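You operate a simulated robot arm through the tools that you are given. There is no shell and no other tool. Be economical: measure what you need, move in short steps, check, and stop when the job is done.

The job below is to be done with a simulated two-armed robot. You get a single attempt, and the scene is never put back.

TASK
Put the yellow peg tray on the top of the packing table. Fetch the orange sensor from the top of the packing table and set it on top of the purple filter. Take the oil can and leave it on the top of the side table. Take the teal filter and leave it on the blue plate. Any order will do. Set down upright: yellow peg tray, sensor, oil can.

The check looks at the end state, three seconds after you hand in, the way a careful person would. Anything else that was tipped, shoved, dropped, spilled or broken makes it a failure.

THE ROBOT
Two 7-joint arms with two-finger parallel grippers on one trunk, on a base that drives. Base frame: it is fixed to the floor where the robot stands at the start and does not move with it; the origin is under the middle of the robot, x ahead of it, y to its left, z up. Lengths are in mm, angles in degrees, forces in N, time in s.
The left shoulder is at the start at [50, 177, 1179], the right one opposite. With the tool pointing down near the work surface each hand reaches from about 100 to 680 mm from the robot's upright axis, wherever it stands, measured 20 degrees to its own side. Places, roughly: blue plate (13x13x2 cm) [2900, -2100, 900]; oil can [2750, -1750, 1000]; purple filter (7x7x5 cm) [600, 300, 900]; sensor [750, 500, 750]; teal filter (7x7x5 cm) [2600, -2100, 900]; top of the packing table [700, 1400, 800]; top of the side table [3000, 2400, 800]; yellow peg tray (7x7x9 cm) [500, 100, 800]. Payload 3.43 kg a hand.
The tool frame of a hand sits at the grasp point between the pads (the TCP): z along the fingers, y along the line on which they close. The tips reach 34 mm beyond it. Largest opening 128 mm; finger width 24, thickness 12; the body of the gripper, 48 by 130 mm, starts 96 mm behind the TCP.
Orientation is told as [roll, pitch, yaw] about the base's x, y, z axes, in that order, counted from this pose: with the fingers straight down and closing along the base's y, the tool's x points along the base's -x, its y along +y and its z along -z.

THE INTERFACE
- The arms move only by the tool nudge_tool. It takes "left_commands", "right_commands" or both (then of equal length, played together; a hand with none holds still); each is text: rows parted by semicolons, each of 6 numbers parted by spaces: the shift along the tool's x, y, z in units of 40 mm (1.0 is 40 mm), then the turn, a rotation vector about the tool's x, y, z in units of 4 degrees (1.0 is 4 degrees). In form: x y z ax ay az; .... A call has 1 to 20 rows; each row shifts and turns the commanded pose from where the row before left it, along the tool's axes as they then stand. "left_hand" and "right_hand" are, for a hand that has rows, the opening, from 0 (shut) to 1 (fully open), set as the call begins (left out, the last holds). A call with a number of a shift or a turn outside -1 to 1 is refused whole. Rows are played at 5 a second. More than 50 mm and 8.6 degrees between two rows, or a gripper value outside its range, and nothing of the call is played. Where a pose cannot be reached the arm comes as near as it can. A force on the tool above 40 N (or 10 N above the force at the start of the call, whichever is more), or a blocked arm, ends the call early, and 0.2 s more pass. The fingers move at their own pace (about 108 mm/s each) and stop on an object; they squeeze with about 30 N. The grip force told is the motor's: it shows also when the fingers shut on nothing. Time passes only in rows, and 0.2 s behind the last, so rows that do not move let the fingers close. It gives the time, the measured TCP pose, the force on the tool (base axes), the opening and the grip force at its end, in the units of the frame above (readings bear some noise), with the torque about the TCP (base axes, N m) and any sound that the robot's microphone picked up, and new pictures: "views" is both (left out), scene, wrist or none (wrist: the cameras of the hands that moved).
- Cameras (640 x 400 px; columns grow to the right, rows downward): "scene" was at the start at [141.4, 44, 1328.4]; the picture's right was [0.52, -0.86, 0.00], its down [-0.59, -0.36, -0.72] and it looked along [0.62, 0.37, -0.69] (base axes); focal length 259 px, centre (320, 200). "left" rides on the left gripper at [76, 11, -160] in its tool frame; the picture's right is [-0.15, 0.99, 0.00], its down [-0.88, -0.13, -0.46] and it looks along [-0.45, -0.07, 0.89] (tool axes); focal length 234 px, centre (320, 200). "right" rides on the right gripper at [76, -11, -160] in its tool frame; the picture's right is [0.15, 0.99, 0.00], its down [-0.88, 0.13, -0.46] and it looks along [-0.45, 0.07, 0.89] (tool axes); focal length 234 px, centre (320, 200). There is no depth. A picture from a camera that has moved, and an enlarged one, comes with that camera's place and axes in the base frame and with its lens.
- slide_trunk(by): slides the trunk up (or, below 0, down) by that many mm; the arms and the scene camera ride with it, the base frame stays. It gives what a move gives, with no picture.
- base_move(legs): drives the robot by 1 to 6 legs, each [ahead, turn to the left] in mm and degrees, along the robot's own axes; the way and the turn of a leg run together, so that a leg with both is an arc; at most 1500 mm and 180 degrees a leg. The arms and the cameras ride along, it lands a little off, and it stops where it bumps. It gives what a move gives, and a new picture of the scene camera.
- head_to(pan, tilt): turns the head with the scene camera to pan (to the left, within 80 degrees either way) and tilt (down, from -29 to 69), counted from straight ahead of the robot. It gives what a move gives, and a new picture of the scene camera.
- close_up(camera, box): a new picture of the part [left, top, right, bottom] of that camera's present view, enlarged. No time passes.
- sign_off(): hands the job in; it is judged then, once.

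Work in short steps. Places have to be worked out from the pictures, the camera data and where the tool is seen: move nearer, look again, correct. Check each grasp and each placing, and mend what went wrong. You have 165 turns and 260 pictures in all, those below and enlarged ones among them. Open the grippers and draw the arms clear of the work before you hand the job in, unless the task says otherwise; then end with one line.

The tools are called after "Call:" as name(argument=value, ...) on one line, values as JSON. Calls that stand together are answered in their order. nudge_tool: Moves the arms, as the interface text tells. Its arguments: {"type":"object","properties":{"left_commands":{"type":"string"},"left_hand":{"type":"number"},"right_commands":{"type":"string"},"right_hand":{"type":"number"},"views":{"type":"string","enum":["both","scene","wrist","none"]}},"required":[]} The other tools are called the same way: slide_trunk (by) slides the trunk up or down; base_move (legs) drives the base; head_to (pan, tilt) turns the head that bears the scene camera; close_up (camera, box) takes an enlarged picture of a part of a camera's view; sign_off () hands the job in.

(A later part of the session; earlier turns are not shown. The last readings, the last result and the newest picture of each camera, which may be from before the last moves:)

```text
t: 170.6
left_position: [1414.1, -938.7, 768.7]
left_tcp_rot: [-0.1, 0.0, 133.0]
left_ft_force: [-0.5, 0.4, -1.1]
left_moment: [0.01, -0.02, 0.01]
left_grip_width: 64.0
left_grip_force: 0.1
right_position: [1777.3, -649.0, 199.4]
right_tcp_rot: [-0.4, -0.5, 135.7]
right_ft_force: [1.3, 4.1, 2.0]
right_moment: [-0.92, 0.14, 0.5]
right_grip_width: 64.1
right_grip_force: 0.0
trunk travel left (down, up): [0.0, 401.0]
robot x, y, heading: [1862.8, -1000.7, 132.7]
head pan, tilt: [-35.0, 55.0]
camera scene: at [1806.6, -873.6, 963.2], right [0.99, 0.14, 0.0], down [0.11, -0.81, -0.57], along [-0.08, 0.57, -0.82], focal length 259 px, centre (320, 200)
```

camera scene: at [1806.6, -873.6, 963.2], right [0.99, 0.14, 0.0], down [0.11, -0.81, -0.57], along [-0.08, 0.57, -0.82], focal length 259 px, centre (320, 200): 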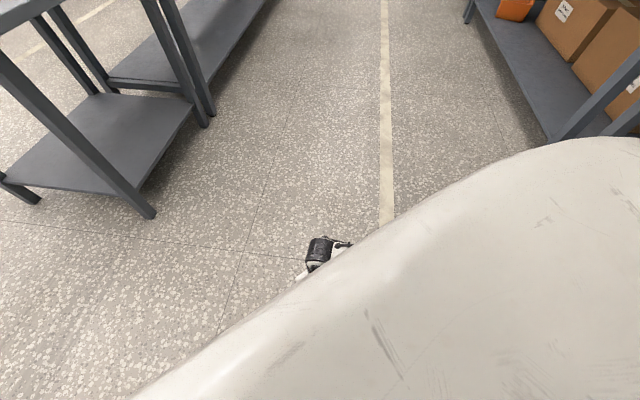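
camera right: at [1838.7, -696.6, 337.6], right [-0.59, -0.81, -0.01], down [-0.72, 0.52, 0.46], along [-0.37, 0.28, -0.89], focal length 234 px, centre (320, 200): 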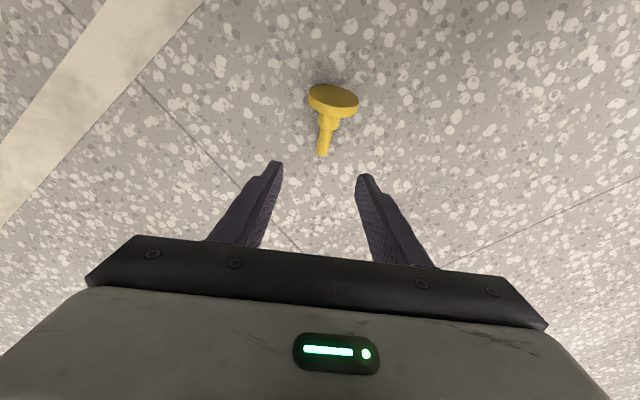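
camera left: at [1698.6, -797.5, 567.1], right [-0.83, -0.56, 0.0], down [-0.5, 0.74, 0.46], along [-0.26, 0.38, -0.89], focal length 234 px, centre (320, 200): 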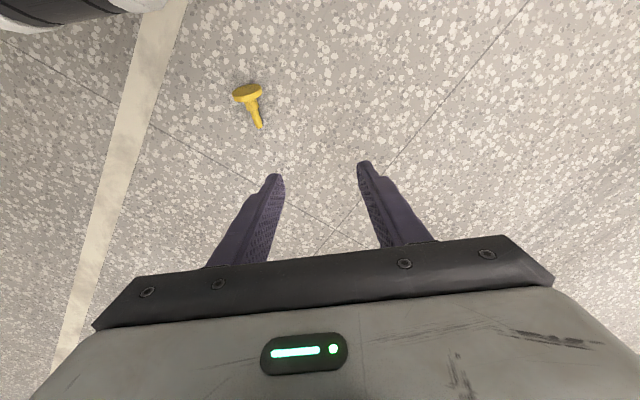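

The camera side of the hand touched the robot's own chest. New plan: turn the hand 90° and grip the upright disc by its rim across its faces, later pitching the fingers forward sets it flat, stem up. First raise and turn.

Call:
nudge_tool(right_commands="-0.6 0 -0.6 0 0 0;-0.6 0 -0.8 0 0 0;0 0 -1 0 0 0;0 0 0 0 0 -0.96;0 0 0 0 0 -0.96;0 0 0 0 0 -0.96;0 0 0 0 0 -0.96;0 0 0 0 0 -0.96;0 0 0 0 0 -0.96;0 0 0 0 0 -0.96;0 0 0 0 0 -0.96;0 0 0 0 0 -0.96;0 0 0 0 0 -0.96;0 0 0 0 0 -0.96;0 0 0 0 0 -0.96;0 0 0 0 0 -0.96;0 0 0 0 0 -0.96;0 0 0 0 0 -0.96;0 0 0 0 0 0", views="none")

Call:
nudge_tool(right_commands="0 0 0 0 0 -0.96;0 0 0 0 0 -0.96;0 0 0 0 0 -0.96;0 0 0 0 0 -0.96;0 0 0 0 0 -0.96;0 0 0 0 0 -0.96;0 0 0 0 0 -0.96;0 0 0 0 0 -0.96;0 0 0 0 0 -0.32;0 0 0 0 0 0", views="wrist")

```text
t: 174.6
left_position: [1413.1, -938.1, 767.7]
left_tcp_rot: [0.0, -0.1, 133.2]
left_ft_force: [0.5, -0.3, -0.4]
left_moment: [-0.01, -0.01, 0.02]
left_grip_width: 64.3
left_grip_force: 0.1
right_position: [1743.3, -616.3, 295.7]
right_tcp_rot: [-0.6, 0.0, -166.6]
right_ft_force: [-0.3, -0.5, -0.6]
right_moment: [-0.02, 0.01, 0.01]
right_grip_width: 64.0
right_grip_force: 0.0
trunk travel left (down, up): [0.0, 401.0]
robot x, y, heading: [1862.8, -998.7, 132.9]
head pan, tilt: [-35.0, 55.0]
```

```text
t: 176.8
left_position: [1413.8, -938.7, 768.1]
left_tcp_rot: [0.0, -0.1, 133.2]
left_ft_force: [-0.5, 0.5, -0.6]
left_moment: [-0.02, 0.01, -0.03]
left_grip_width: 63.9
left_grip_force: 0.1
right_position: [1743.3, -615.3, 296.3]
right_tcp_rot: [-0.5, 0.4, -134.7]
right_ft_force: [0.4, 0.7, -0.9]
right_moment: [-0.02, 0.0, 0.04]
right_grip_width: 63.7
right_grip_force: 0.1
trunk travel left (down, up): [0.0, 401.0]
robot x, y, heading: [1865.5, -998.5, 132.8]
head pan, tilt: [-35.0, 55.0]
camera right: at [1787.8, -557.4, 455.5], right [0.81, -0.59, -0.01], down [-0.53, -0.72, 0.45], along [-0.27, -0.36, -0.89], focal length 234 px, centre (320, 200)
```

right: 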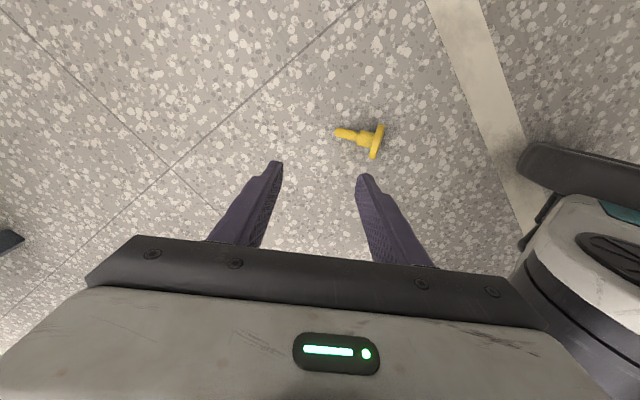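

Turned fine. Back the base 65 mm, align over the disc rim (~[1803, -686]) and lower to z≈150.

Call:
base_move(legs=[[-65, 0]])

Call:
nudge_tool(right_commands="-0.13 0.69 0 0 0 0;0 0 1 0 0 0;0 0 1 0 0 0;0 0 1 0 0 0;0 0 0.6 0 0 0;0 0 0 0 0 0", views="wrist")

```text
t: 177.8
left_position: [1457.6, -986.4, 767.6]
left_tcp_rot: [0.0, -0.2, 133.1]
left_ft_force: [0.1, 0.5, 0.4]
left_moment: [-0.01, -0.01, 0.01]
left_grip_width: 63.7
left_grip_force: 0.1
right_position: [1787.9, -664.0, 295.3]
right_tcp_rot: [-0.4, 0.4, -134.7]
right_ft_force: [0.0, -1.1, -0.3]
right_moment: [-0.02, -0.01, 0.01]
right_grip_width: 63.9
right_grip_force: 0.1
trunk travel left (down, up): [0.0, 401.0]
robot x, y, heading: [1905.8, -1040.5, 133.0]
head pan, tilt: [-35.0, 55.0]
camera scene: at [1850.9, -921.3, 963.2], right [0.99, 0.14, 0.0], down [0.11, -0.81, -0.57], along [-0.08, 0.57, -0.82], focal length 259 px, centre (320, 200)
```

scene: 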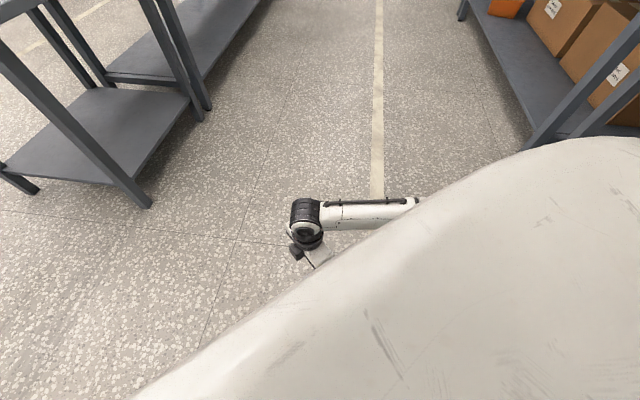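

```text
t: 179.2
left_position: [1457.2, -986.9, 768.4]
left_tcp_rot: [0.0, -0.1, 133.1]
left_ft_force: [0.1, 0.3, 0.2]
left_moment: [-0.01, 0.01, 0.03]
left_grip_width: 64.0
left_grip_force: 0.0
right_position: [1803.5, -686.8, 150.4]
right_tcp_rot: [-0.5, 0.4, -134.7]
right_ft_force: [-0.4, -0.1, -0.7]
right_moment: [0.02, 0.01, 0.01]
right_grip_width: 63.8
right_grip_force: 0.0
trunk travel left (down, up): [0.0, 401.0]
robot x, y, heading: [1905.4, -1043.0, 132.9]
head pan, tilt: [-35.0, 55.0]
camera right: at [1847.7, -626.7, 310.6], right [0.81, -0.59, -0.01], down [-0.53, -0.72, 0.45], along [-0.27, -0.36, -0.89], focal length 234 px, centre (320, 200)
```

right: 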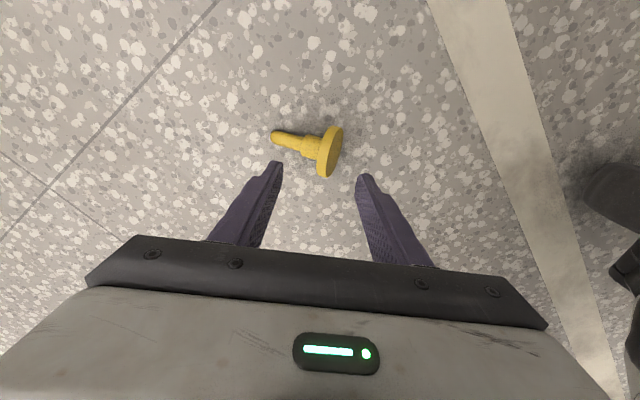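

Disc rim top should be right between the fingers. Lower to z≈86.

Call:
nudge_tool(right_commands="0 0 0.8 0 0 0;0 0 0.8 0 0 0;0 0 0 0 0 0", views="wrist")

```text
t: 180.0
left_position: [1456.9, -985.9, 767.5]
left_tcp_rot: [0.1, -0.1, 133.1]
left_ft_force: [-0.2, 0.0, 0.0]
left_moment: [0.01, 0.0, 0.03]
left_grip_width: 63.9
left_grip_force: 0.1
right_position: [1803.6, -685.5, 87.0]
right_tcp_rot: [-0.5, 0.4, -134.7]
right_ft_force: [-0.2, 0.1, -0.5]
right_moment: [0.02, 0.0, 0.0]
right_grip_width: 64.1
right_grip_force: 0.1
trunk travel left (down, up): [0.0, 401.0]
robot x, y, heading: [1905.4, -1044.6, 132.9]
head pan, tilt: [-35.0, 55.0]
camera right: at [1847.4, -626.2, 246.3], right [0.81, -0.59, -0.01], down [-0.53, -0.72, 0.45], along [-0.27, -0.36, -0.89], focal length 234 px, centre (320, 200)
```

right: 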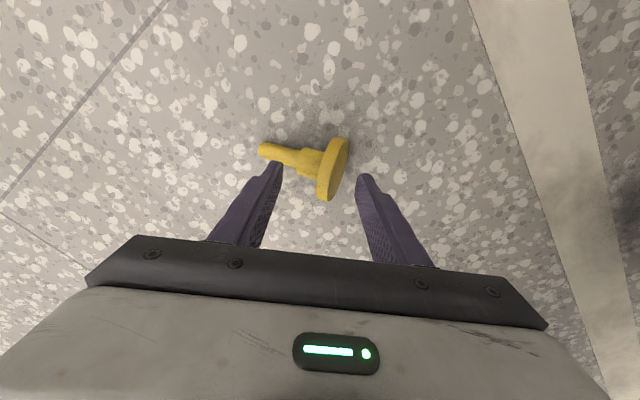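

Good alignment. Close on the rim.

Call:
nudge_tool(right_commands="0 0 0 0 0 0;0 0 0 0 0 0;0 0 0 0 0 0;0 0 0 0 0 0", right_hand=0, views="wrist")

```text
t: 181.0
left_position: [1458.0, -986.6, 769.3]
left_tcp_rot: [0.0, -0.1, 133.1]
left_ft_force: [0.0, 0.3, 0.4]
left_moment: [0.05, -0.03, 0.0]
left_grip_width: 63.9
left_grip_force: 0.0
right_position: [1802.3, -684.1, 86.4]
right_tcp_rot: [-0.4, 0.4, -134.7]
right_ft_force: [1.6, -1.5, 6.0]
right_moment: [-0.2, -0.19, -0.04]
right_grip_width: 13.3
right_grip_force: 30.0
trunk travel left (down, up): [0.0, 401.0]
robot x, y, heading: [1909.2, -1046.8, 132.8]
head pan, tilt: [-35.0, 55.0]
camera right: at [1847.5, -626.4, 246.6], right [0.81, -0.59, -0.01], down [-0.53, -0.72, 0.45], along [-0.27, -0.36, -0.89], focal length 234 px, centre (320, 200)
```

right: 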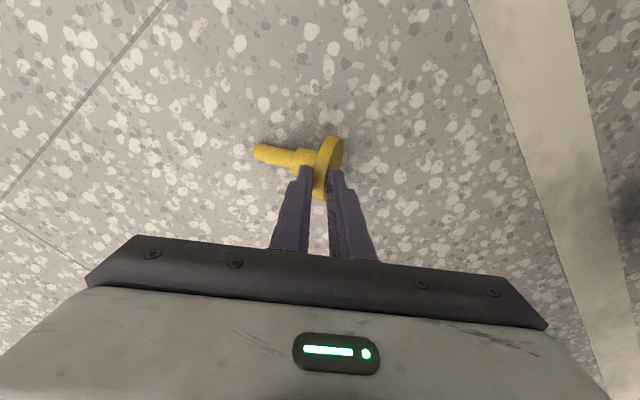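

Rim gripped at 13.3 mm, disc thickness. Lift slowly and check.

Call:
nudge_tool(right_commands="0 0 -0.3 0 0 0;0 0 -0.5 0 0 0;0 0 -0.8 0 0 0;0 0 -1 0 0 0;0 0 -1 0 0 0;0 0 -1 0 0 0;0 0 -1 0 0 0;0 0 0 0 0 0", views="wrist")

```text
t: 182.8
left_position: [1457.5, -986.5, 769.1]
left_tcp_rot: [0.0, -0.1, 133.1]
left_ft_force: [-0.9, -0.1, -0.8]
left_moment: [-0.02, 0.0, -0.02]
left_grip_width: 63.9
left_grip_force: 0.0
right_position: [1804.5, -687.6, 311.8]
right_tcp_rot: [-0.5, 0.4, -134.7]
right_ft_force: [0.0, -0.4, -0.8]
right_moment: [-0.02, -0.04, -0.01]
right_grip_width: 11.0
right_grip_force: 29.8
trunk travel left (down, up): [0.0, 401.0]
robot x, y, heading: [1907.5, -1047.4, 133.0]
head pan, tilt: [-35.0, 55.0]
camera right: at [1848.8, -628.9, 471.5], right [0.81, -0.59, -0.01], down [-0.53, -0.72, 0.45], along [-0.27, -0.36, -0.89], focal length 234 px, centre (320, 200)
```

right: 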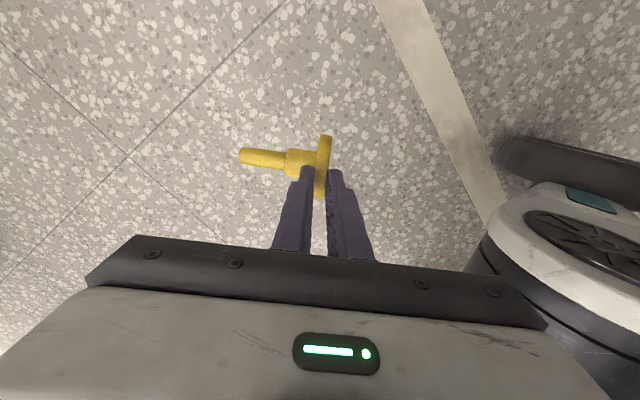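

Held securely, disc aligned with the pads. Raise the trunk, raise the hand and extend forward before pitching.

Call:
slide_trunk(by=300)

Call:
nudge_tool(right_commands="0 0 -1 0 0 0;0 0 -1 0 0 0;0 0 -1 0 0 0;0 0 -1 0 0 0;0 0 -1 0 0 0;0 0 -1 0 0 0;0 0 -1 0 0 0;0 0 -1 0 0 0;0 -0.9 0 0 0 0;0 -0.9 0 0 0 0;0 -0.9 0 0 0 0;0 -0.9 0 0 0 0;0 -0.9 0 0 0 0;0 -0.9 0 0 0 0;0 0 0 0 0 0", views="wrist")

```text
t: 185.8
left_position: [1457.9, -986.4, 1068.3]
left_tcp_rot: [0.0, -0.1, 133.0]
left_ft_force: [0.1, -0.3, 0.6]
left_moment: [0.0, -0.01, 0.04]
left_grip_width: 64.1
left_grip_force: 0.1
right_position: [1803.1, -688.1, 611.0]
right_tcp_rot: [-0.4, 0.4, -134.7]
right_ft_force: [0.1, -0.5, -1.1]
right_moment: [0.0, 0.02, 0.01]
right_grip_width: 10.8
right_grip_force: 29.8
trunk travel left (down, up): [-300.0, 101.0]
robot x, y, heading: [1907.6, -1043.8, 132.7]
head pan, tilt: [-35.0, 55.0]
```

```text
t: 189.0
left_position: [1457.5, -987.3, 1068.4]
left_tcp_rot: [0.0, -0.1, 133.1]
left_ft_force: [0.2, 0.1, 0.8]
left_moment: [0.01, -0.02, 0.02]
left_grip_width: 64.3
left_grip_force: 0.1
right_position: [1650.2, -539.8, 932.3]
right_tcp_rot: [-0.6, 0.4, -134.7]
right_ft_force: [0.7, -0.2, -1.0]
right_moment: [-0.05, 0.01, 0.03]
right_grip_width: 10.8
right_grip_force: 29.7
trunk travel left (down, up): [-300.0, 101.0]
robot x, y, heading: [1909.6, -1044.3, 132.8]
head pan, tilt: [-35.0, 55.0]
camera right: at [1695.3, -480.1, 1092.8], right [0.81, -0.59, -0.01], down [-0.53, -0.72, 0.45], along [-0.27, -0.36, -0.89], focal length 234 px, centre (320, 200)
```

right: 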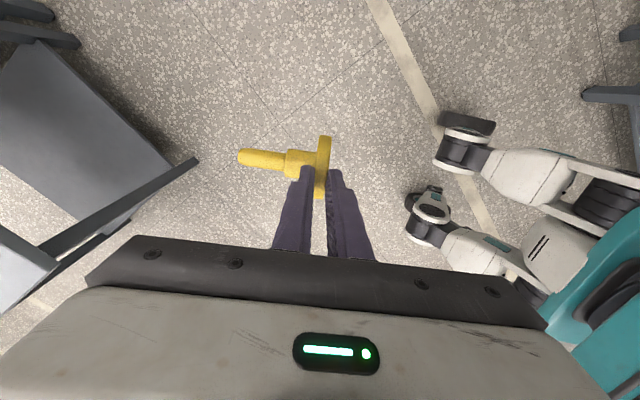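

Steady. Now pitch the fingers forward ~60° about the TCP.

Call:
nudge_tool(right_commands="0 0 0 0.9 0 0;0 0 0 0.9 0 0;0 0 0 0.9 0 0;0 0 0 0.9 0 0;0 0 0 0.9 0 0;0 0 0 0.9 0 0;0 0 0 0.9 0 0;0 0 0 0.9 0 0;0 0 0 0.9 0 0;0 0 0 0.9 0 0;0 0 0 0.9 0 0;0 0 0 0.9 0 0;0 0 0 0.9 0 0;0 0 0 0.9 0 0;0 0 0 0.9 0 0;0 0 0 0.9 0 0;0 0 0 0 0 0", views="wrist")

Call:
head_to(pan=-20, tilt=30)

```text
t: 192.6
left_position: [1457.4, -985.9, 1068.9]
left_tcp_rot: [0.0, -0.1, 133.1]
left_ft_force: [0.0, -0.2, 0.7]
left_moment: [0.01, 0.0, 0.02]
left_grip_width: 64.1
left_grip_force: 0.0
right_position: [1651.3, -539.7, 933.1]
right_tcp_rot: [-58.1, 0.5, -134.7]
right_ft_force: [-1.1, 0.2, -0.9]
right_moment: [-0.03, -0.02, -0.01]
right_grip_width: 10.9
right_grip_force: 29.6
trunk travel left (down, up): [-300.0, 101.0]
robot x, y, heading: [1909.7, -1043.6, 132.6]
head pan, tilt: [-35.0, 55.0]
camera right: at [1795.2, -578.4, 1026.9], right [0.48, -0.26, -0.84], down [-0.3, -0.95, 0.12], along [-0.83, 0.19, -0.53], focal length 234 px, centre (320, 200)
```

right: 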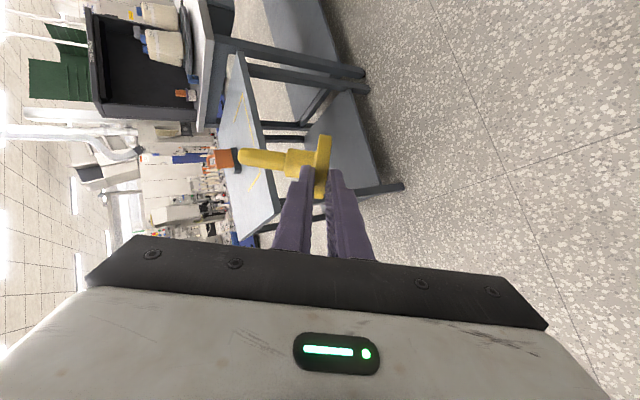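

```text
t: 193.5
left_position: [1456.7, -986.2, 1069.1]
left_tcp_rot: [-0.1, -0.1, 133.1]
left_ft_force: [-0.4, 0.1, -0.1]
left_moment: [0.0, 0.02, 0.02]
left_grip_width: 64.1
left_grip_force: 0.1
right_position: [1650.7, -538.9, 932.5]
right_tcp_rot: [-58.2, 0.4, -134.7]
right_ft_force: [0.1, 0.7, -0.7]
right_moment: [-0.01, -0.03, 0.0]
right_grip_width: 11.2
right_grip_force: 30.3
trunk travel left (down, up): [-300.0, 101.0]
robot x, y, heading: [1906.3, -1042.6, 132.7]
head pan, tilt: [-20.0, 30.0]
camera scene: at [1825.7, -909.3, 1299.1], right [0.92, 0.39, 0.0], down [0.19, -0.46, -0.87], along [-0.34, 0.8, -0.5], focal length 259 px, centre (320, 200)
```

scene: 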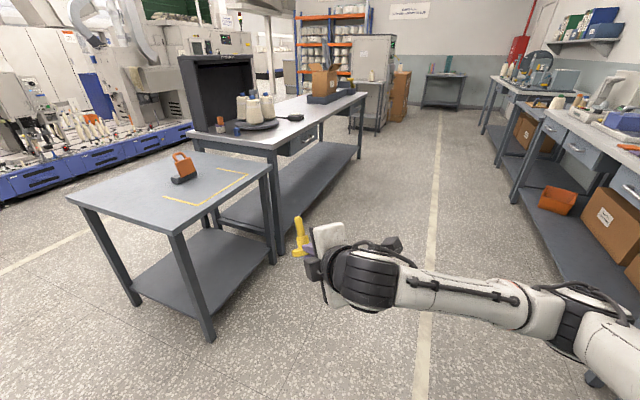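

Works beautifully. Pitch another ~18°.

Call:
nudge_tool(right_commands="0 0 0 0.9 0 0;0 0 0 0.9 0 0;0 0 0 0.9 0 0;0 0 0 0.9 0 0;0 0 0 0.9 0 0;0 0 0 0 0 0", views="none")

Call:
base_move(legs=[[0, -42.7], [600, 0]])

```text
t: 194.9
left_position: [1457.4, -986.8, 1069.0]
left_tcp_rot: [0.0, -0.2, 133.1]
left_ft_force: [0.3, 0.7, 0.0]
left_moment: [0.01, -0.01, -0.02]
left_grip_width: 64.1
left_grip_force: 0.0
right_position: [1650.9, -539.9, 934.1]
right_tcp_rot: [-76.2, 0.4, -134.7]
right_ft_force: [-0.2, 0.3, -0.7]
right_moment: [-0.03, -0.05, 0.01]
right_grip_width: 11.1
right_grip_force: 29.3
trunk travel left (down, up): [-300.0, 101.0]
robot x, y, heading: [1905.3, -1047.0, 132.6]
head pan, tilt: [-20.0, 30.0]
```

```text
t: 200.3
left_position: [1613.5, -94.7, 1069.0]
left_tcp_rot: [-0.1, -0.1, 90.4]
left_ft_force: [0.2, 0.9, -1.1]
left_moment: [-0.03, 0.02, -0.01]
left_grip_width: 64.1
left_grip_force: 0.0
right_position: [2058.0, 102.2, 932.9]
right_tcp_rot: [-76.2, 0.4, -177.3]
right_ft_force: [-0.2, 0.1, -1.0]
right_moment: [-0.04, -0.03, 0.01]
right_grip_width: 11.0
right_grip_force: 30.4
trunk travel left (down, up): [-300.0, 101.0]
robot x, y, heading: [1903.8, -444.2, 90.3]
head pan, tilt: [-20.0, 30.0]
camera scene: at [1936.3, -286.7, 1299.1], right [0.94, -0.34, 0.0], down [-0.17, -0.47, -0.87], along [0.29, 0.81, -0.5], focal length 259 px, centre (320, 200)
```

scene: 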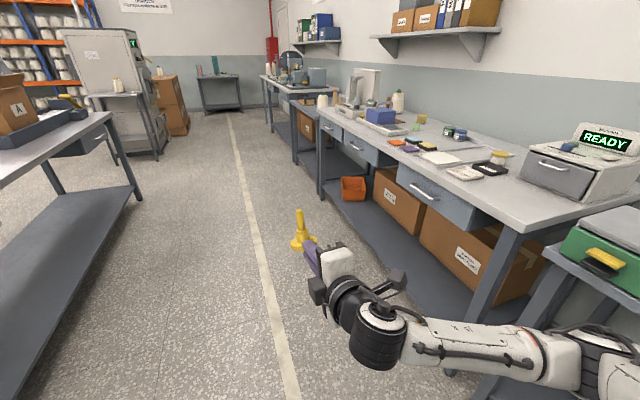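

Grip steady at 11 mm. Continue north and turn to face the packing table.

Call:
base_move(legs=[[1290, 0], [0, 90]])

Call:
head_to(pan=-15, tilt=35)

```text
t: 210.6
left_position: [1548.1, 555.7, 1068.9]
left_tcp_rot: [0.0, -0.1, -179.2]
left_ft_force: [-0.5, 0.2, -0.4]
left_moment: [0.0, 0.02, -0.01]
left_grip_width: 64.2
left_grip_force: 0.1
right_position: [1346.8, 1000.4, 932.5]
right_tcp_rot: [-76.1, 0.3, -87.2]
right_ft_force: [-0.6, 0.0, -0.4]
right_moment: [-0.03, -0.05, -0.01]
right_grip_width: 11.0
right_grip_force: 29.9
trunk travel left (down, up): [-300.0, 101.0]
robot x, y, heading: [1895.1, 847.7, -179.6]
head pan, tilt: [-20.0, 30.0]
camera scene: at [1740.8, 878.8, 1299.2], right [0.34, 0.94, 0.0], down [0.47, -0.17, -0.87], along [-0.82, 0.29, -0.5], focal length 259 px, centre (320, 200)
```

scene: 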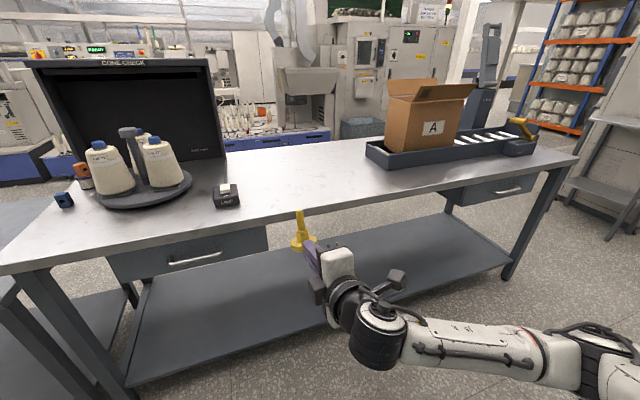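

```text
t: 211.2
left_position: [1546.8, 554.8, 1068.5]
left_tcp_rot: [0.0, -0.1, -179.3]
left_ft_force: [-0.2, -0.4, -0.1]
left_moment: [-0.01, 0.0, 0.01]
left_grip_width: 64.0
left_grip_force: 0.1
right_position: [1348.8, 1000.3, 932.3]
right_tcp_rot: [-76.2, 0.3, -87.2]
right_ft_force: [-1.1, 0.1, -0.5]
right_moment: [0.0, -0.02, -0.01]
right_grip_width: 11.2
right_grip_force: 30.2
trunk travel left (down, up): [-300.0, 101.0]
robot x, y, heading: [1895.2, 849.2, -179.7]
head pan, tilt: [-15.0, 35.0]
camera scene: at [1740.8, 870.7, 1291.4], right [0.25, 0.97, 0.0], down [0.55, -0.14, -0.82], along [-0.79, 0.21, -0.57], focal length 259 px, centre (320, 200)
```

scene: 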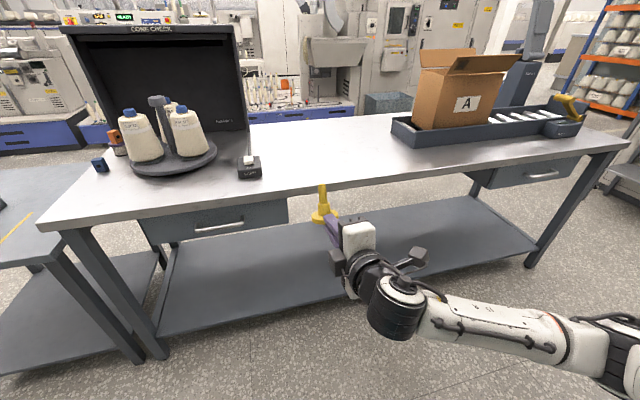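

Free table space right ahead. Drive 335 mm forward so the tray is over the table edge zone.

Call:
base_move(legs=[[335, 0]])

Call:
close_up(camera="right", box=[160, 60, 480, 280])

```text
t: 213.5
left_position: [1209.5, 551.6, 1067.3]
left_tcp_rot: [-0.1, -0.1, -179.3]
left_ft_force: [1.0, -0.1, -0.5]
left_moment: [0.0, -0.04, 0.01]
left_grip_width: 64.0
left_grip_force: 0.1
right_position: [1009.5, 997.5, 932.9]
right_tcp_rot: [-76.1, 0.4, -87.1]
right_ft_force: [0.0, 0.2, -0.2]
right_moment: [0.02, -0.04, -0.01]
right_grip_width: 10.9
right_grip_force: 30.5
trunk travel left (down, up): [-300.0, 101.0]
robot x, y, heading: [1558.1, 844.5, -179.3]
head pan, tilt: [-15.0, 35.0]
camera scene: at [1402.1, 868.2, 1291.3], right [0.25, 0.97, 0.0], down [0.56, -0.14, -0.82], along [-0.79, 0.21, -0.57], focal length 259 px, centre (320, 200)
```

scene: 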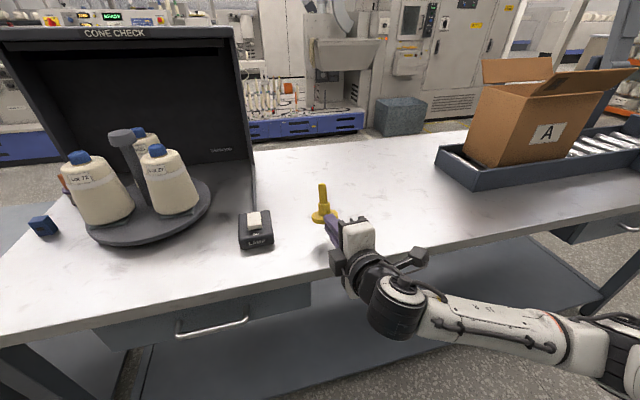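

```text
1.82 times, centred on (320, 170) of right
camera zoom: at [1157.5, 1079.3, 982.0], right [0.23, 0.16, -0.96], down [0.52, -0.86, -0.02], along [-0.82, -0.49, -0.28], focal length 426 px, centre (320, 254)
```

zoom: 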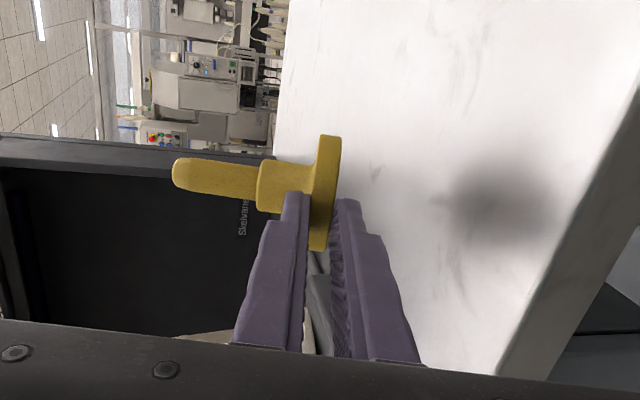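

Lower straight down 40 mm (along tool y and z components).

Call:
nudge_tool(right_commands="0 0.485 0.12 0 0 0;0 0.485 0.12 0 0 0;0 0 0 0 0 0", views="wrist")

```text
t: 214.3
left_position: [1209.2, 552.7, 1067.9]
left_tcp_rot: [0.0, -0.1, -179.3]
left_ft_force: [-0.3, -0.1, -0.8]
left_moment: [0.01, 0.01, -0.03]
left_grip_width: 64.2
left_grip_force: 0.1
right_position: [1009.9, 997.5, 893.9]
right_tcp_rot: [-76.1, 0.5, -87.2]
right_ft_force: [0.2, -0.6, -0.6]
right_moment: [-0.02, -0.02, -0.03]
right_grip_width: 11.0
right_grip_force: 29.3
trunk travel left (down, up): [-300.0, 101.0]
robot x, y, heading: [1557.6, 843.8, -179.6]
head pan, tilt: [-15.0, 35.0]
camera right: at [1157.9, 1079.3, 942.9], right [0.23, 0.16, -0.96], down [0.52, -0.86, -0.02], along [-0.82, -0.49, -0.28], focal length 234 px, centre (320, 200)
```

right: 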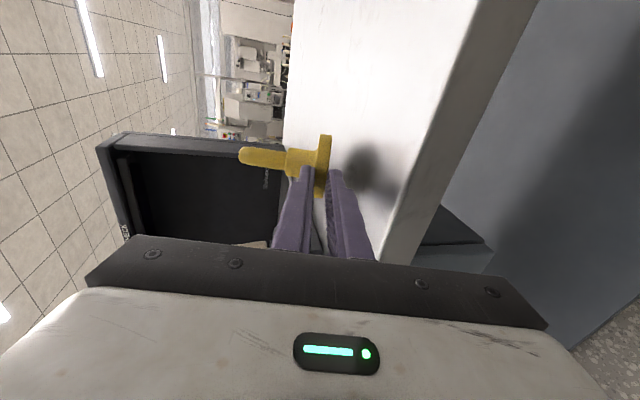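

Call:
nudge_tool(right_commands="0 0.146 0.036 0 0 0;0 0.097 0.024 0 0 0;0 0 0 0 0 0", views="none")

Call:
nudge_tool(right_commands="0 0.097 0.024 0 0 0;0 0 0 0 0 0", views="wrist")

```text
t: 215.1
left_position: [1209.4, 552.2, 1068.1]
left_tcp_rot: [0.0, -0.1, -179.3]
left_ft_force: [0.2, 0.3, 0.1]
left_moment: [-0.01, 0.0, -0.02]
left_grip_width: 64.2
left_grip_force: 0.1
right_position: [1010.2, 997.6, 884.3]
right_tcp_rot: [-76.1, 0.3, -87.2]
right_ft_force: [0.9, 1.6, -1.1]
right_moment: [0.0, -0.05, 0.01]
right_grip_width: 11.1
right_grip_force: 29.5
trunk travel left (down, up): [-300.0, 101.0]
robot x, y, heading: [1556.2, 846.7, -179.4]
head pan, tilt: [-15.0, 35.0]
```

```text
t: 215.7
left_position: [1210.5, 552.5, 1068.3]
left_tcp_rot: [0.1, -0.1, -179.3]
left_ft_force: [-0.2, -0.2, 0.3]
left_moment: [-0.01, -0.03, 0.0]
left_grip_width: 64.1
left_grip_force: 0.0
right_position: [1010.8, 997.8, 879.6]
right_tcp_rot: [-76.1, 0.4, -87.3]
right_ft_force: [-0.8, 0.4, 0.7]
right_moment: [0.01, 0.02, -0.03]
right_grip_width: 11.0
right_grip_force: 29.8
trunk travel left (down, up): [-300.0, 101.0]
robot x, y, heading: [1555.3, 842.4, -179.7]
head pan, tilt: [-15.0, 35.0]
camera right: at [1157.9, 1079.7, 928.8], right [0.23, 0.16, -0.96], down [0.52, -0.86, -0.02], along [-0.82, -0.49, -0.28], focal length 234 px, centre (320, 200)
```

right: 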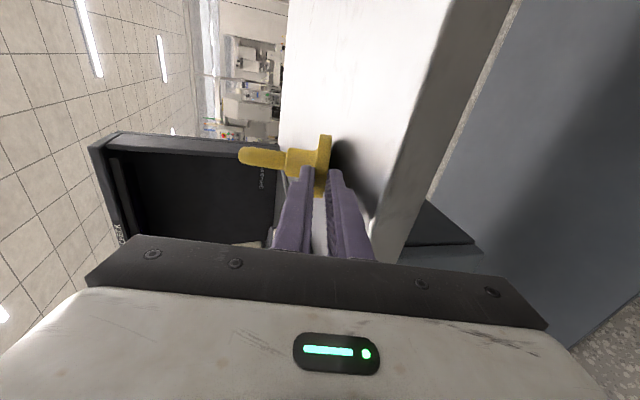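

Call:
nudge_tool(right_commands="0 0.073 0.018 0 0 0;0 0 0 0 0 0", views="none")

Call:
nudge_tool(right_commands="0 0.073 0.018 0 0 0;0 0 0 0 0 0", views="none")

Call:
close_up(camera="right", box=[220, 110, 420, 260])

```text
t: 216.3
left_position: [1209.5, 552.8, 1068.8]
left_tcp_rot: [0.0, -0.2, -179.3]
left_ft_force: [-0.6, -0.1, 0.3]
left_moment: [-0.01, 0.03, -0.01]
left_grip_width: 63.9
left_grip_force: 0.0
right_position: [1010.5, 996.5, 877.2]
right_tcp_rot: [-76.2, 0.4, -87.1]
right_ft_force: [1.7, -1.2, 3.3]
right_moment: [-0.03, 0.25, -0.01]
right_grip_width: 11.0
right_grip_force: 30.0
trunk travel left (down, up): [-300.0, 101.0]
robot x, y, heading: [1554.3, 842.5, -179.7]
head pan, tilt: [-15.0, 35.0]
```

```text
t: 216.9
left_position: [1210.9, 552.5, 1068.0]
left_tcp_rot: [0.1, -0.3, -179.3]
left_ft_force: [-0.4, -0.5, -0.6]
left_moment: [-0.02, 0.0, -0.03]
left_grip_width: 64.0
left_grip_force: 0.1
right_position: [1010.6, 997.0, 875.2]
right_tcp_rot: [-76.1, 0.4, -87.1]
right_ft_force: [3.6, -0.3, 5.9]
right_moment: [-0.05, 0.22, 0.01]
right_grip_width: 11.0
right_grip_force: 30.7
trunk travel left (down, up): [-300.0, 101.0]
robot x, y, heading: [1555.9, 843.0, -179.6]
head pan, tilt: [-15.0, 35.0]
```

```text
2.67 times, centred on (320, 185) of right
camera zoom: at [1158.2, 1079.6, 923.3], right [0.23, 0.16, -0.96], down [0.52, -0.86, -0.02], along [-0.83, -0.49, -0.28], focal length 624 px, centre (320, 240)
```

zoom: 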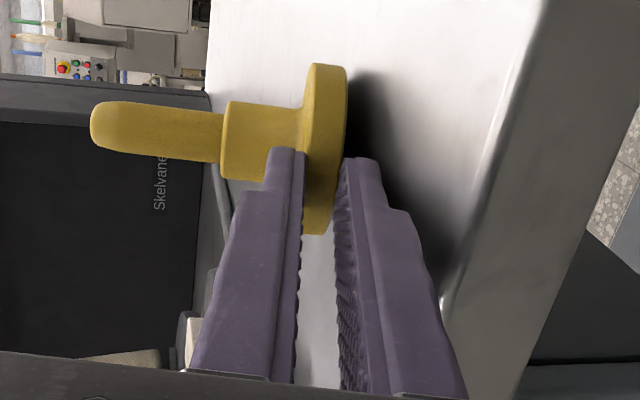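

The free rim touches the table. Open slightly so the disc rests on the lower finger, then check.

Call:
nudge_tool(right_commands="0 0 0 0 0 0;0 0 0 0 0 0;0 0 0 0 0 0", right_hand=0.17, views="none")

Call:
close_up(camera="right", box=[220, 110, 420, 260])

```text
t: 217.7
left_position: [1209.7, 552.0, 1067.7]
left_tcp_rot: [0.0, 0.0, -179.2]
left_ft_force: [-0.1, -0.5, 0.2]
left_moment: [0.0, 0.02, 0.01]
left_grip_width: 63.9
left_grip_force: 0.0
right_position: [1010.1, 997.3, 875.7]
right_tcp_rot: [-76.4, 0.4, -87.2]
right_ft_force: [-2.3, 0.0, 13.7]
right_moment: [-0.16, 0.44, 0.0]
right_grip_width: 13.8
right_grip_force: 0.1
trunk travel left (down, up): [-300.0, 101.0]
robot x, y, heading: [1559.1, 843.2, -179.6]
head pan, tilt: [-15.0, 35.0]
```

```text
2.67 times, centred on (320, 185) of right
camera zoom: at [1158.1, 1079.5, 924.1], right [0.23, 0.16, -0.96], down [0.52, -0.86, -0.03], along [-0.83, -0.49, -0.28], focal length 624 px, centre (320, 240)
```

zoom: 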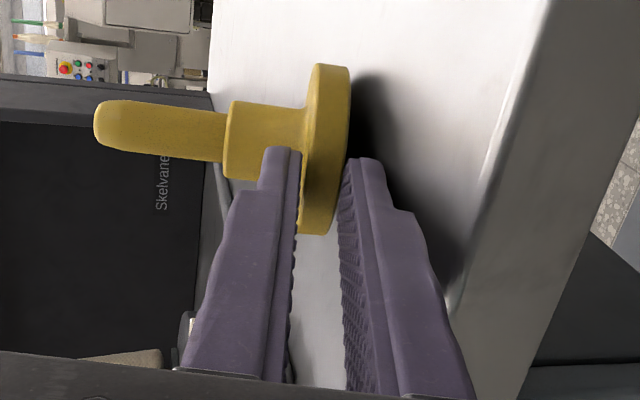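

Lower finger rests on the table. Raise 6 mm while opening to ~26 mm so that the lower finger stays put and the upper clears.

Call:
nudge_tool(right_commands="0 -0.07 -0.018 0 0 0;0 -0.07 -0.018 0 0 0;0 0 0 0 0 0", right_hand=0.2, views="none")

Call:
close_up(camera="right", box=[220, 110, 420, 260])

```text
t: 218.5
left_position: [1209.8, 551.9, 1067.7]
left_tcp_rot: [0.0, -0.1, -179.3]
left_ft_force: [0.0, 0.6, 0.0]
left_moment: [-0.03, 0.02, 0.0]
left_grip_width: 63.8
left_grip_force: 0.1
right_position: [1010.6, 997.2, 878.6]
right_tcp_rot: [-76.0, 0.3, -87.1]
right_ft_force: [-8.8, 0.0, 8.0]
right_moment: [-0.14, 0.48, -0.05]
right_grip_width: 19.8
right_grip_force: 0.0
trunk travel left (down, up): [-300.0, 101.0]
robot x, y, heading: [1557.7, 845.5, -179.6]
head pan, tilt: [-15.0, 35.0]
```

```text
2.67 times, centred on (320, 185) of right
camera zoom: at [1157.8, 1079.4, 928.0], right [0.23, 0.17, -0.96], down [0.52, -0.86, -0.02], along [-0.82, -0.49, -0.28], focal length 624 px, centre (320, 240)
```

zoom: 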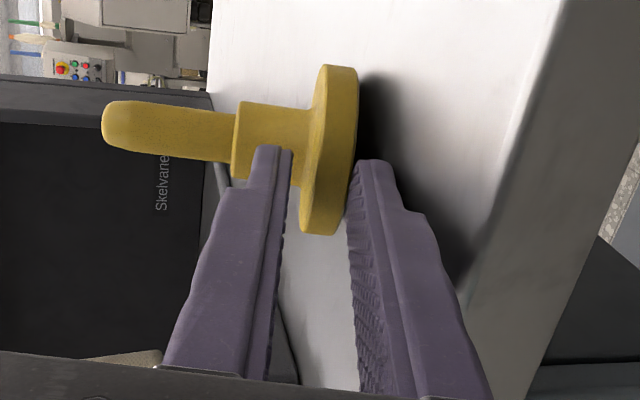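

Now withdraw horizontally 24 mm and look.

Call:
nudge_tool(right_commands="0 0.02 -0.2 0 0 0;0 0.07 -0.3 0 0 0;0 0 0 0 0 0", views="none")

Call:
close_up(camera="right", box=[220, 110, 420, 260])

```text
t: 219.3
left_position: [1209.2, 551.6, 1068.3]
left_tcp_rot: [0.0, -0.2, -179.4]
left_ft_force: [0.0, 0.3, -0.6]
left_moment: [-0.02, -0.02, 0.01]
left_grip_width: 64.2
left_grip_force: 0.1
right_position: [1031.3, 997.8, 880.2]
right_tcp_rot: [-75.9, 0.4, -87.1]
right_ft_force: [-3.5, 0.0, 4.9]
right_moment: [-0.07, 0.24, -0.04]
right_grip_width: 22.3
right_grip_force: 0.0
trunk travel left (down, up): [-300.0, 101.0]
robot x, y, heading: [1556.7, 847.0, -179.8]
head pan, tilt: [-15.0, 35.0]
```

```text
2.67 times, centred on (320, 185) of right
camera zoom: at [1178.7, 1080.0, 929.4], right [0.23, 0.16, -0.96], down [0.52, -0.86, -0.02], along [-0.82, -0.49, -0.28], focal length 624 px, centre (320, 240)
```

zoom: 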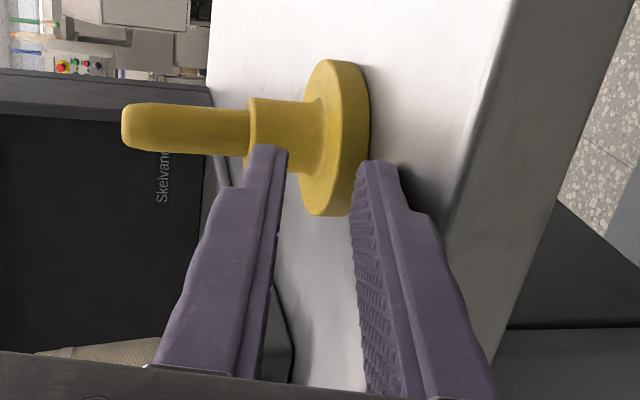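

Sliding off nicely, still upright. Continue withdrawing.

Call:
nudge_tool(right_commands="0 0.07 -0.4 0 0 0;0 0.1 -0.4 0 0 0;0 0.12 -0.5 0 0 0;0 0.2 -0.8 0 0 0;0 0 0 0 0 0", views="wrist")

Call:
close_up(camera="scene", box=[220, 120, 420, 280])

```text
t: 220.5
left_position: [1209.6, 553.1, 1068.1]
left_tcp_rot: [0.1, -0.1, -179.3]
left_ft_force: [-0.1, -0.2, 1.0]
left_moment: [-0.04, 0.01, 0.0]
left_grip_width: 64.0
left_grip_force: 0.1
right_position: [1116.3, 1004.3, 881.3]
right_tcp_rot: [-76.1, 0.4, -87.1]
right_ft_force: [-0.2, 0.4, 0.1]
right_moment: [-0.02, -0.01, 0.02]
right_grip_width: 25.4
right_grip_force: 0.1
trunk travel left (down, up): [-300.0, 101.0]
robot x, y, heading: [1554.2, 845.9, -179.6]
head pan, tilt: [-15.0, 35.0]
camera right: at [1264.1, 1085.5, 930.6], right [0.23, 0.17, -0.96], down [0.52, -0.86, -0.02], along [-0.82, -0.49, -0.28], focal length 234 px, centre (320, 200)
```

right: 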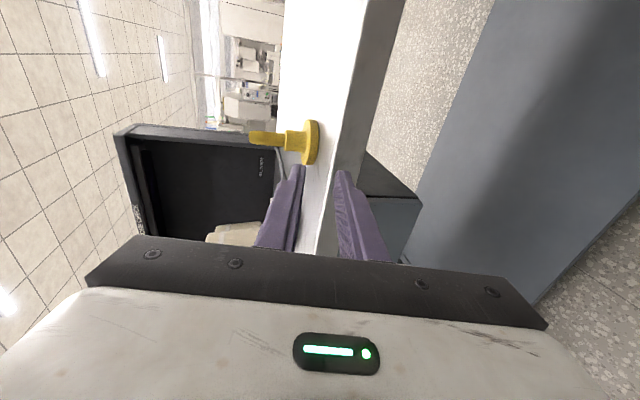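

```text
2.50 times, centred on (320, 200) of scene
camera zoom: at [1402.5, 868.2, 1291.4], right [0.25, 0.97, 0.0], down [0.56, -0.14, -0.82], along [-0.79, 0.21, -0.57], focal length 647 px, centre (320, 200)
```

zoom: 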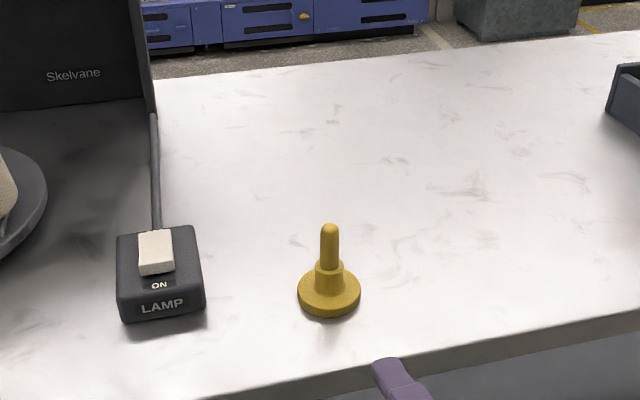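

The tray stands upright on the packing table. Back off, then restore the right hand to pointing down.

Call:
base_move(legs=[[-400, 0]])

Call:
nudge_tool(right_commands="0 0 0 -0.95 0 0;0 0 0 -0.95 0 0;0 0 0 -0.95 0 0;0 0 0 -0.95 0 0;0 0 0 -0.95 0 0;0 0 0 -0.95 0 0;0 0 0 -0.95 0 0;0 0 0 -0.95 0 0;0 0 0 -0.95 0 0;0 0 0 -0.95 0 0;0 0 0 -0.95 0 0;0 0 0 -0.95 0 0;0 0 0 -0.95 0 0;0 0 0 -0.95 0 0;0 0 0 -0.95 0 0;0 0 0 -0.95 0 0;0 0 0 -0.95 0 0;0 0 0 -0.95 0 0;0 0 0 -0.95 0 0;0 0 0 -0.95 0 0", views="none")

Call:
nudge_tool(right_commands="0 0 -1 0 0 0.95;0 0 -1 0 0 0.95;0 0 -1 0 0 0.95;0 0 0 0 0 0.95;0 0 0 0 0 0.95;0 0 0 0 0 0.95;0 0 0 0 0 0.95;0 0 0 0 0 0.95;0 0 0 0 0 0.95;0 0 0 0 0 0.95;0 0 0 0 0 0.95;0 0 0 0 0 0.95;0 0 0 0 0 0.95;0 0 0 0 0 0.95;0 0 0 0 0 0.95;0 0 0 0 0 0.95;0 0 0 0 0 0.95;0 0 0 0 0 0.95;0 0 0 0 0 0.95;0 0 0 0 0 0.95", views="none")

```text
t: 223.0
left_position: [1610.0, 555.3, 1069.5]
left_tcp_rot: [0.0, -0.2, -179.1]
left_ft_force: [0.6, -0.2, -0.5]
left_moment: [0.02, 0.0, -0.01]
left_grip_width: 64.2
left_grip_force: 0.1
right_position: [1516.5, 1005.8, 881.4]
right_tcp_rot: [-76.1, 0.4, -86.9]
right_ft_force: [0.5, -0.4, 0.1]
right_moment: [-0.01, -0.03, -0.01]
right_grip_width: 25.7
right_grip_force: 0.0
trunk travel left (down, up): [-300.0, 101.0]
robot x, y, heading: [1953.4, 854.0, -179.3]
head pan, tilt: [-15.0, 35.0]
camera scene: at [1803.1, 871.3, 1291.5], right [0.25, 0.97, 0.0], down [0.56, -0.14, -0.82], along [-0.79, 0.2, -0.57], focal length 259 px, centre (320, 200)
```

scene: 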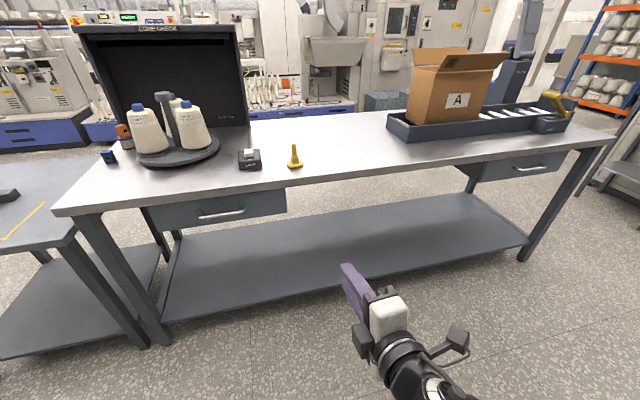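

```text
t: 227.2
left_position: [1611.7, 554.6, 1069.1]
left_tcp_rot: [0.1, -0.1, -179.1]
left_ft_force: [-0.6, -0.5, 0.2]
left_moment: [0.02, 0.0, 0.0]
left_grip_width: 64.0
left_grip_force: 0.0
right_position: [1516.1, 1006.1, 881.2]
right_tcp_rot: [0.0, 0.4, -87.0]
right_ft_force: [0.4, -0.2, 0.1]
right_moment: [-0.01, -0.01, -0.01]
right_grip_width: 25.5
right_grip_force: 0.1
trunk travel left (down, up): [-300.0, 101.0]
robot x, y, heading: [1959.0, 848.5, -179.5]
head pan, tilt: [-15.0, 35.0]
```

```text
t: 231.4
left_position: [1610.0, 555.4, 1067.9]
left_tcp_rot: [-0.1, -0.1, -179.1]
left_ft_force: [0.2, 0.0, 0.8]
left_moment: [0.0, 0.0, -0.01]
left_grip_width: 63.8
left_grip_force: 0.0
right_position: [1516.4, 1005.4, 1001.2]
right_tcp_rot: [-0.4, 0.1, -163.1]
right_ft_force: [0.7, 0.1, -0.1]
right_moment: [0.0, 0.01, 0.03]
right_grip_width: 25.6
right_grip_force: 0.0
trunk travel left (down, up): [-300.0, 101.0]
robot x, y, heading: [1957.6, 846.1, -179.1]
head pan, tilt: [-15.0, 35.0]
```

Finish restoring the right hand, then drive south to the bench with the oil can and teal filter.

Call:
nudge_tool(right_commands="0.6 0 -0.5 0 0 1;0.6 0 -0.5 0 0 1;0.6 0 0 0 0 1;0.6 0 0 0 0 0.95", right_hand=1, views="none")

Call:
base_move(legs=[[0, 89], [1400, 0], [1300, 0], [0, 90]])

Call:
head_to(pan=0, tilt=25)

```text
t: 232.4
left_position: [1612.0, 554.1, 1067.9]
left_tcp_rot: [0.1, -0.1, -179.1]
left_ft_force: [0.4, -0.7, 0.5]
left_moment: [0.0, 0.03, 0.03]
left_grip_width: 64.0
left_grip_force: 0.1
right_position: [1610.5, 1023.7, 1041.6]
right_tcp_rot: [-0.4, -0.1, -178.9]
right_ft_force: [-0.2, -0.1, -0.8]
right_moment: [0.03, 0.0, 0.01]
right_grip_width: 128.0
right_grip_force: 0.0
trunk travel left (down, up): [-300.0, 101.0]
robot x, y, heading: [1956.5, 849.2, -179.2]
head pan, tilt: [-15.0, 35.0]
```

```text
t: 253.1
left_position: [2309.0, -1571.2, 1067.5]
left_tcp_rot: [-0.1, -0.1, -0.7]
left_ft_force: [-0.7, 1.0, -0.3]
left_moment: [0.01, 0.01, 0.0]
left_grip_width: 63.9
left_grip_force: 0.1
right_position: [2295.1, -2039.7, 1042.4]
right_tcp_rot: [-0.5, -0.1, -0.6]
right_ft_force: [-0.2, 0.0, -1.5]
right_moment: [0.02, 0.02, -0.04]
right_grip_width: 127.9
right_grip_force: 0.0
trunk travel left (down, up): [-300.0, 101.0]
robot x, y, heading: [1956.2, -1855.1, -1.4]
head pan, tilt: [-15.0, 35.0]
camera scene: at [2109.1, -1879.6, 1291.4], right [-0.28, -0.96, 0.0], down [-0.55, 0.16, -0.82], along [0.79, -0.23, -0.57], focal length 259 px, centre (320, 200)
```

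scene: 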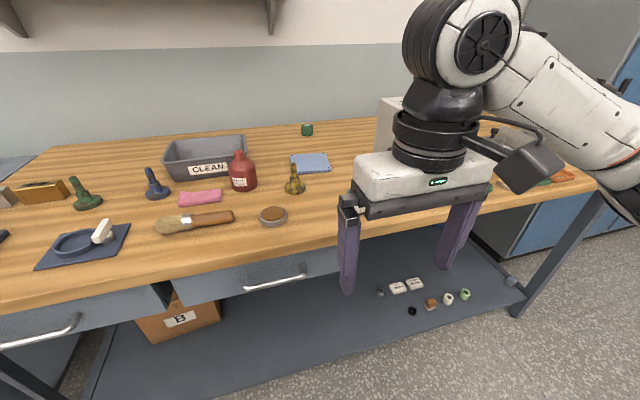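

```text
t: 253.9
left_position: [2308.4, -1571.5, 1068.9]
left_tcp_rot: [0.0, 0.0, -0.8]
left_ft_force: [-0.2, -0.1, 1.5]
left_moment: [0.0, 0.03, 0.0]
left_grip_width: 63.8
left_grip_force: 0.0
right_position: [2296.8, -2040.2, 1041.2]
right_tcp_rot: [-0.5, 0.0, -0.5]
right_ft_force: [-0.4, 0.0, -0.3]
right_moment: [-0.04, 0.0, -0.01]
right_grip_width: 128.1
right_grip_force: 0.1
trunk travel left (down, up): [-300.0, 101.0]
robot x, y, heading: [1952.5, -1854.2, -1.0]
head pan, tilt: [0.0, 25.0]
camera scene: at [2116.7, -1857.1, 1307.1], right [-0.02, -1.0, 0.0], down [-0.42, 0.01, -0.91], along [0.91, -0.02, -0.42], focal length 259 px, centre (320, 200)
```

scene: 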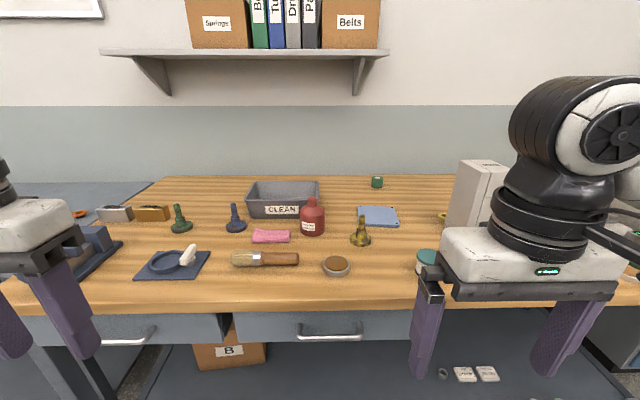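

Call:
close_up(camera="scene", box=[150, 160, 300, 280])

Call:
close_up(camera="scene", box=[290, 165, 480, 285])

```text
3.33 times, centred on (225, 220) of scene
camera zoom: at [2116.7, -1857.1, 1307.1], right [-0.02, -1.0, 0.0], down [-0.42, 0.01, -0.91], along [0.91, -0.02, -0.42], focal length 863 px, centre (637, 133)
```

zoom: 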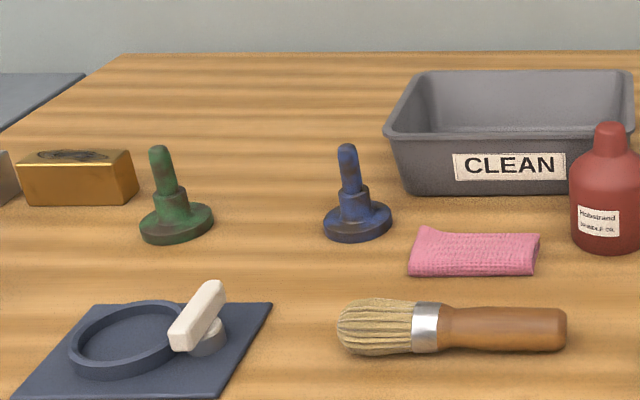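

```text
3.33 times, centred on (385, 225) of scene
camera zoom: at [2116.7, -1857.1, 1307.1], right [-0.02, -1.0, 0.0], down [-0.42, 0.01, -0.91], along [0.91, -0.02, -0.42], focal length 863 px, centre (103, 117)
```

zoom: 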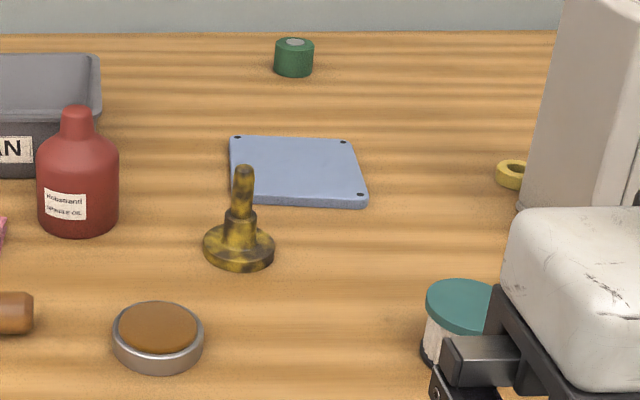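

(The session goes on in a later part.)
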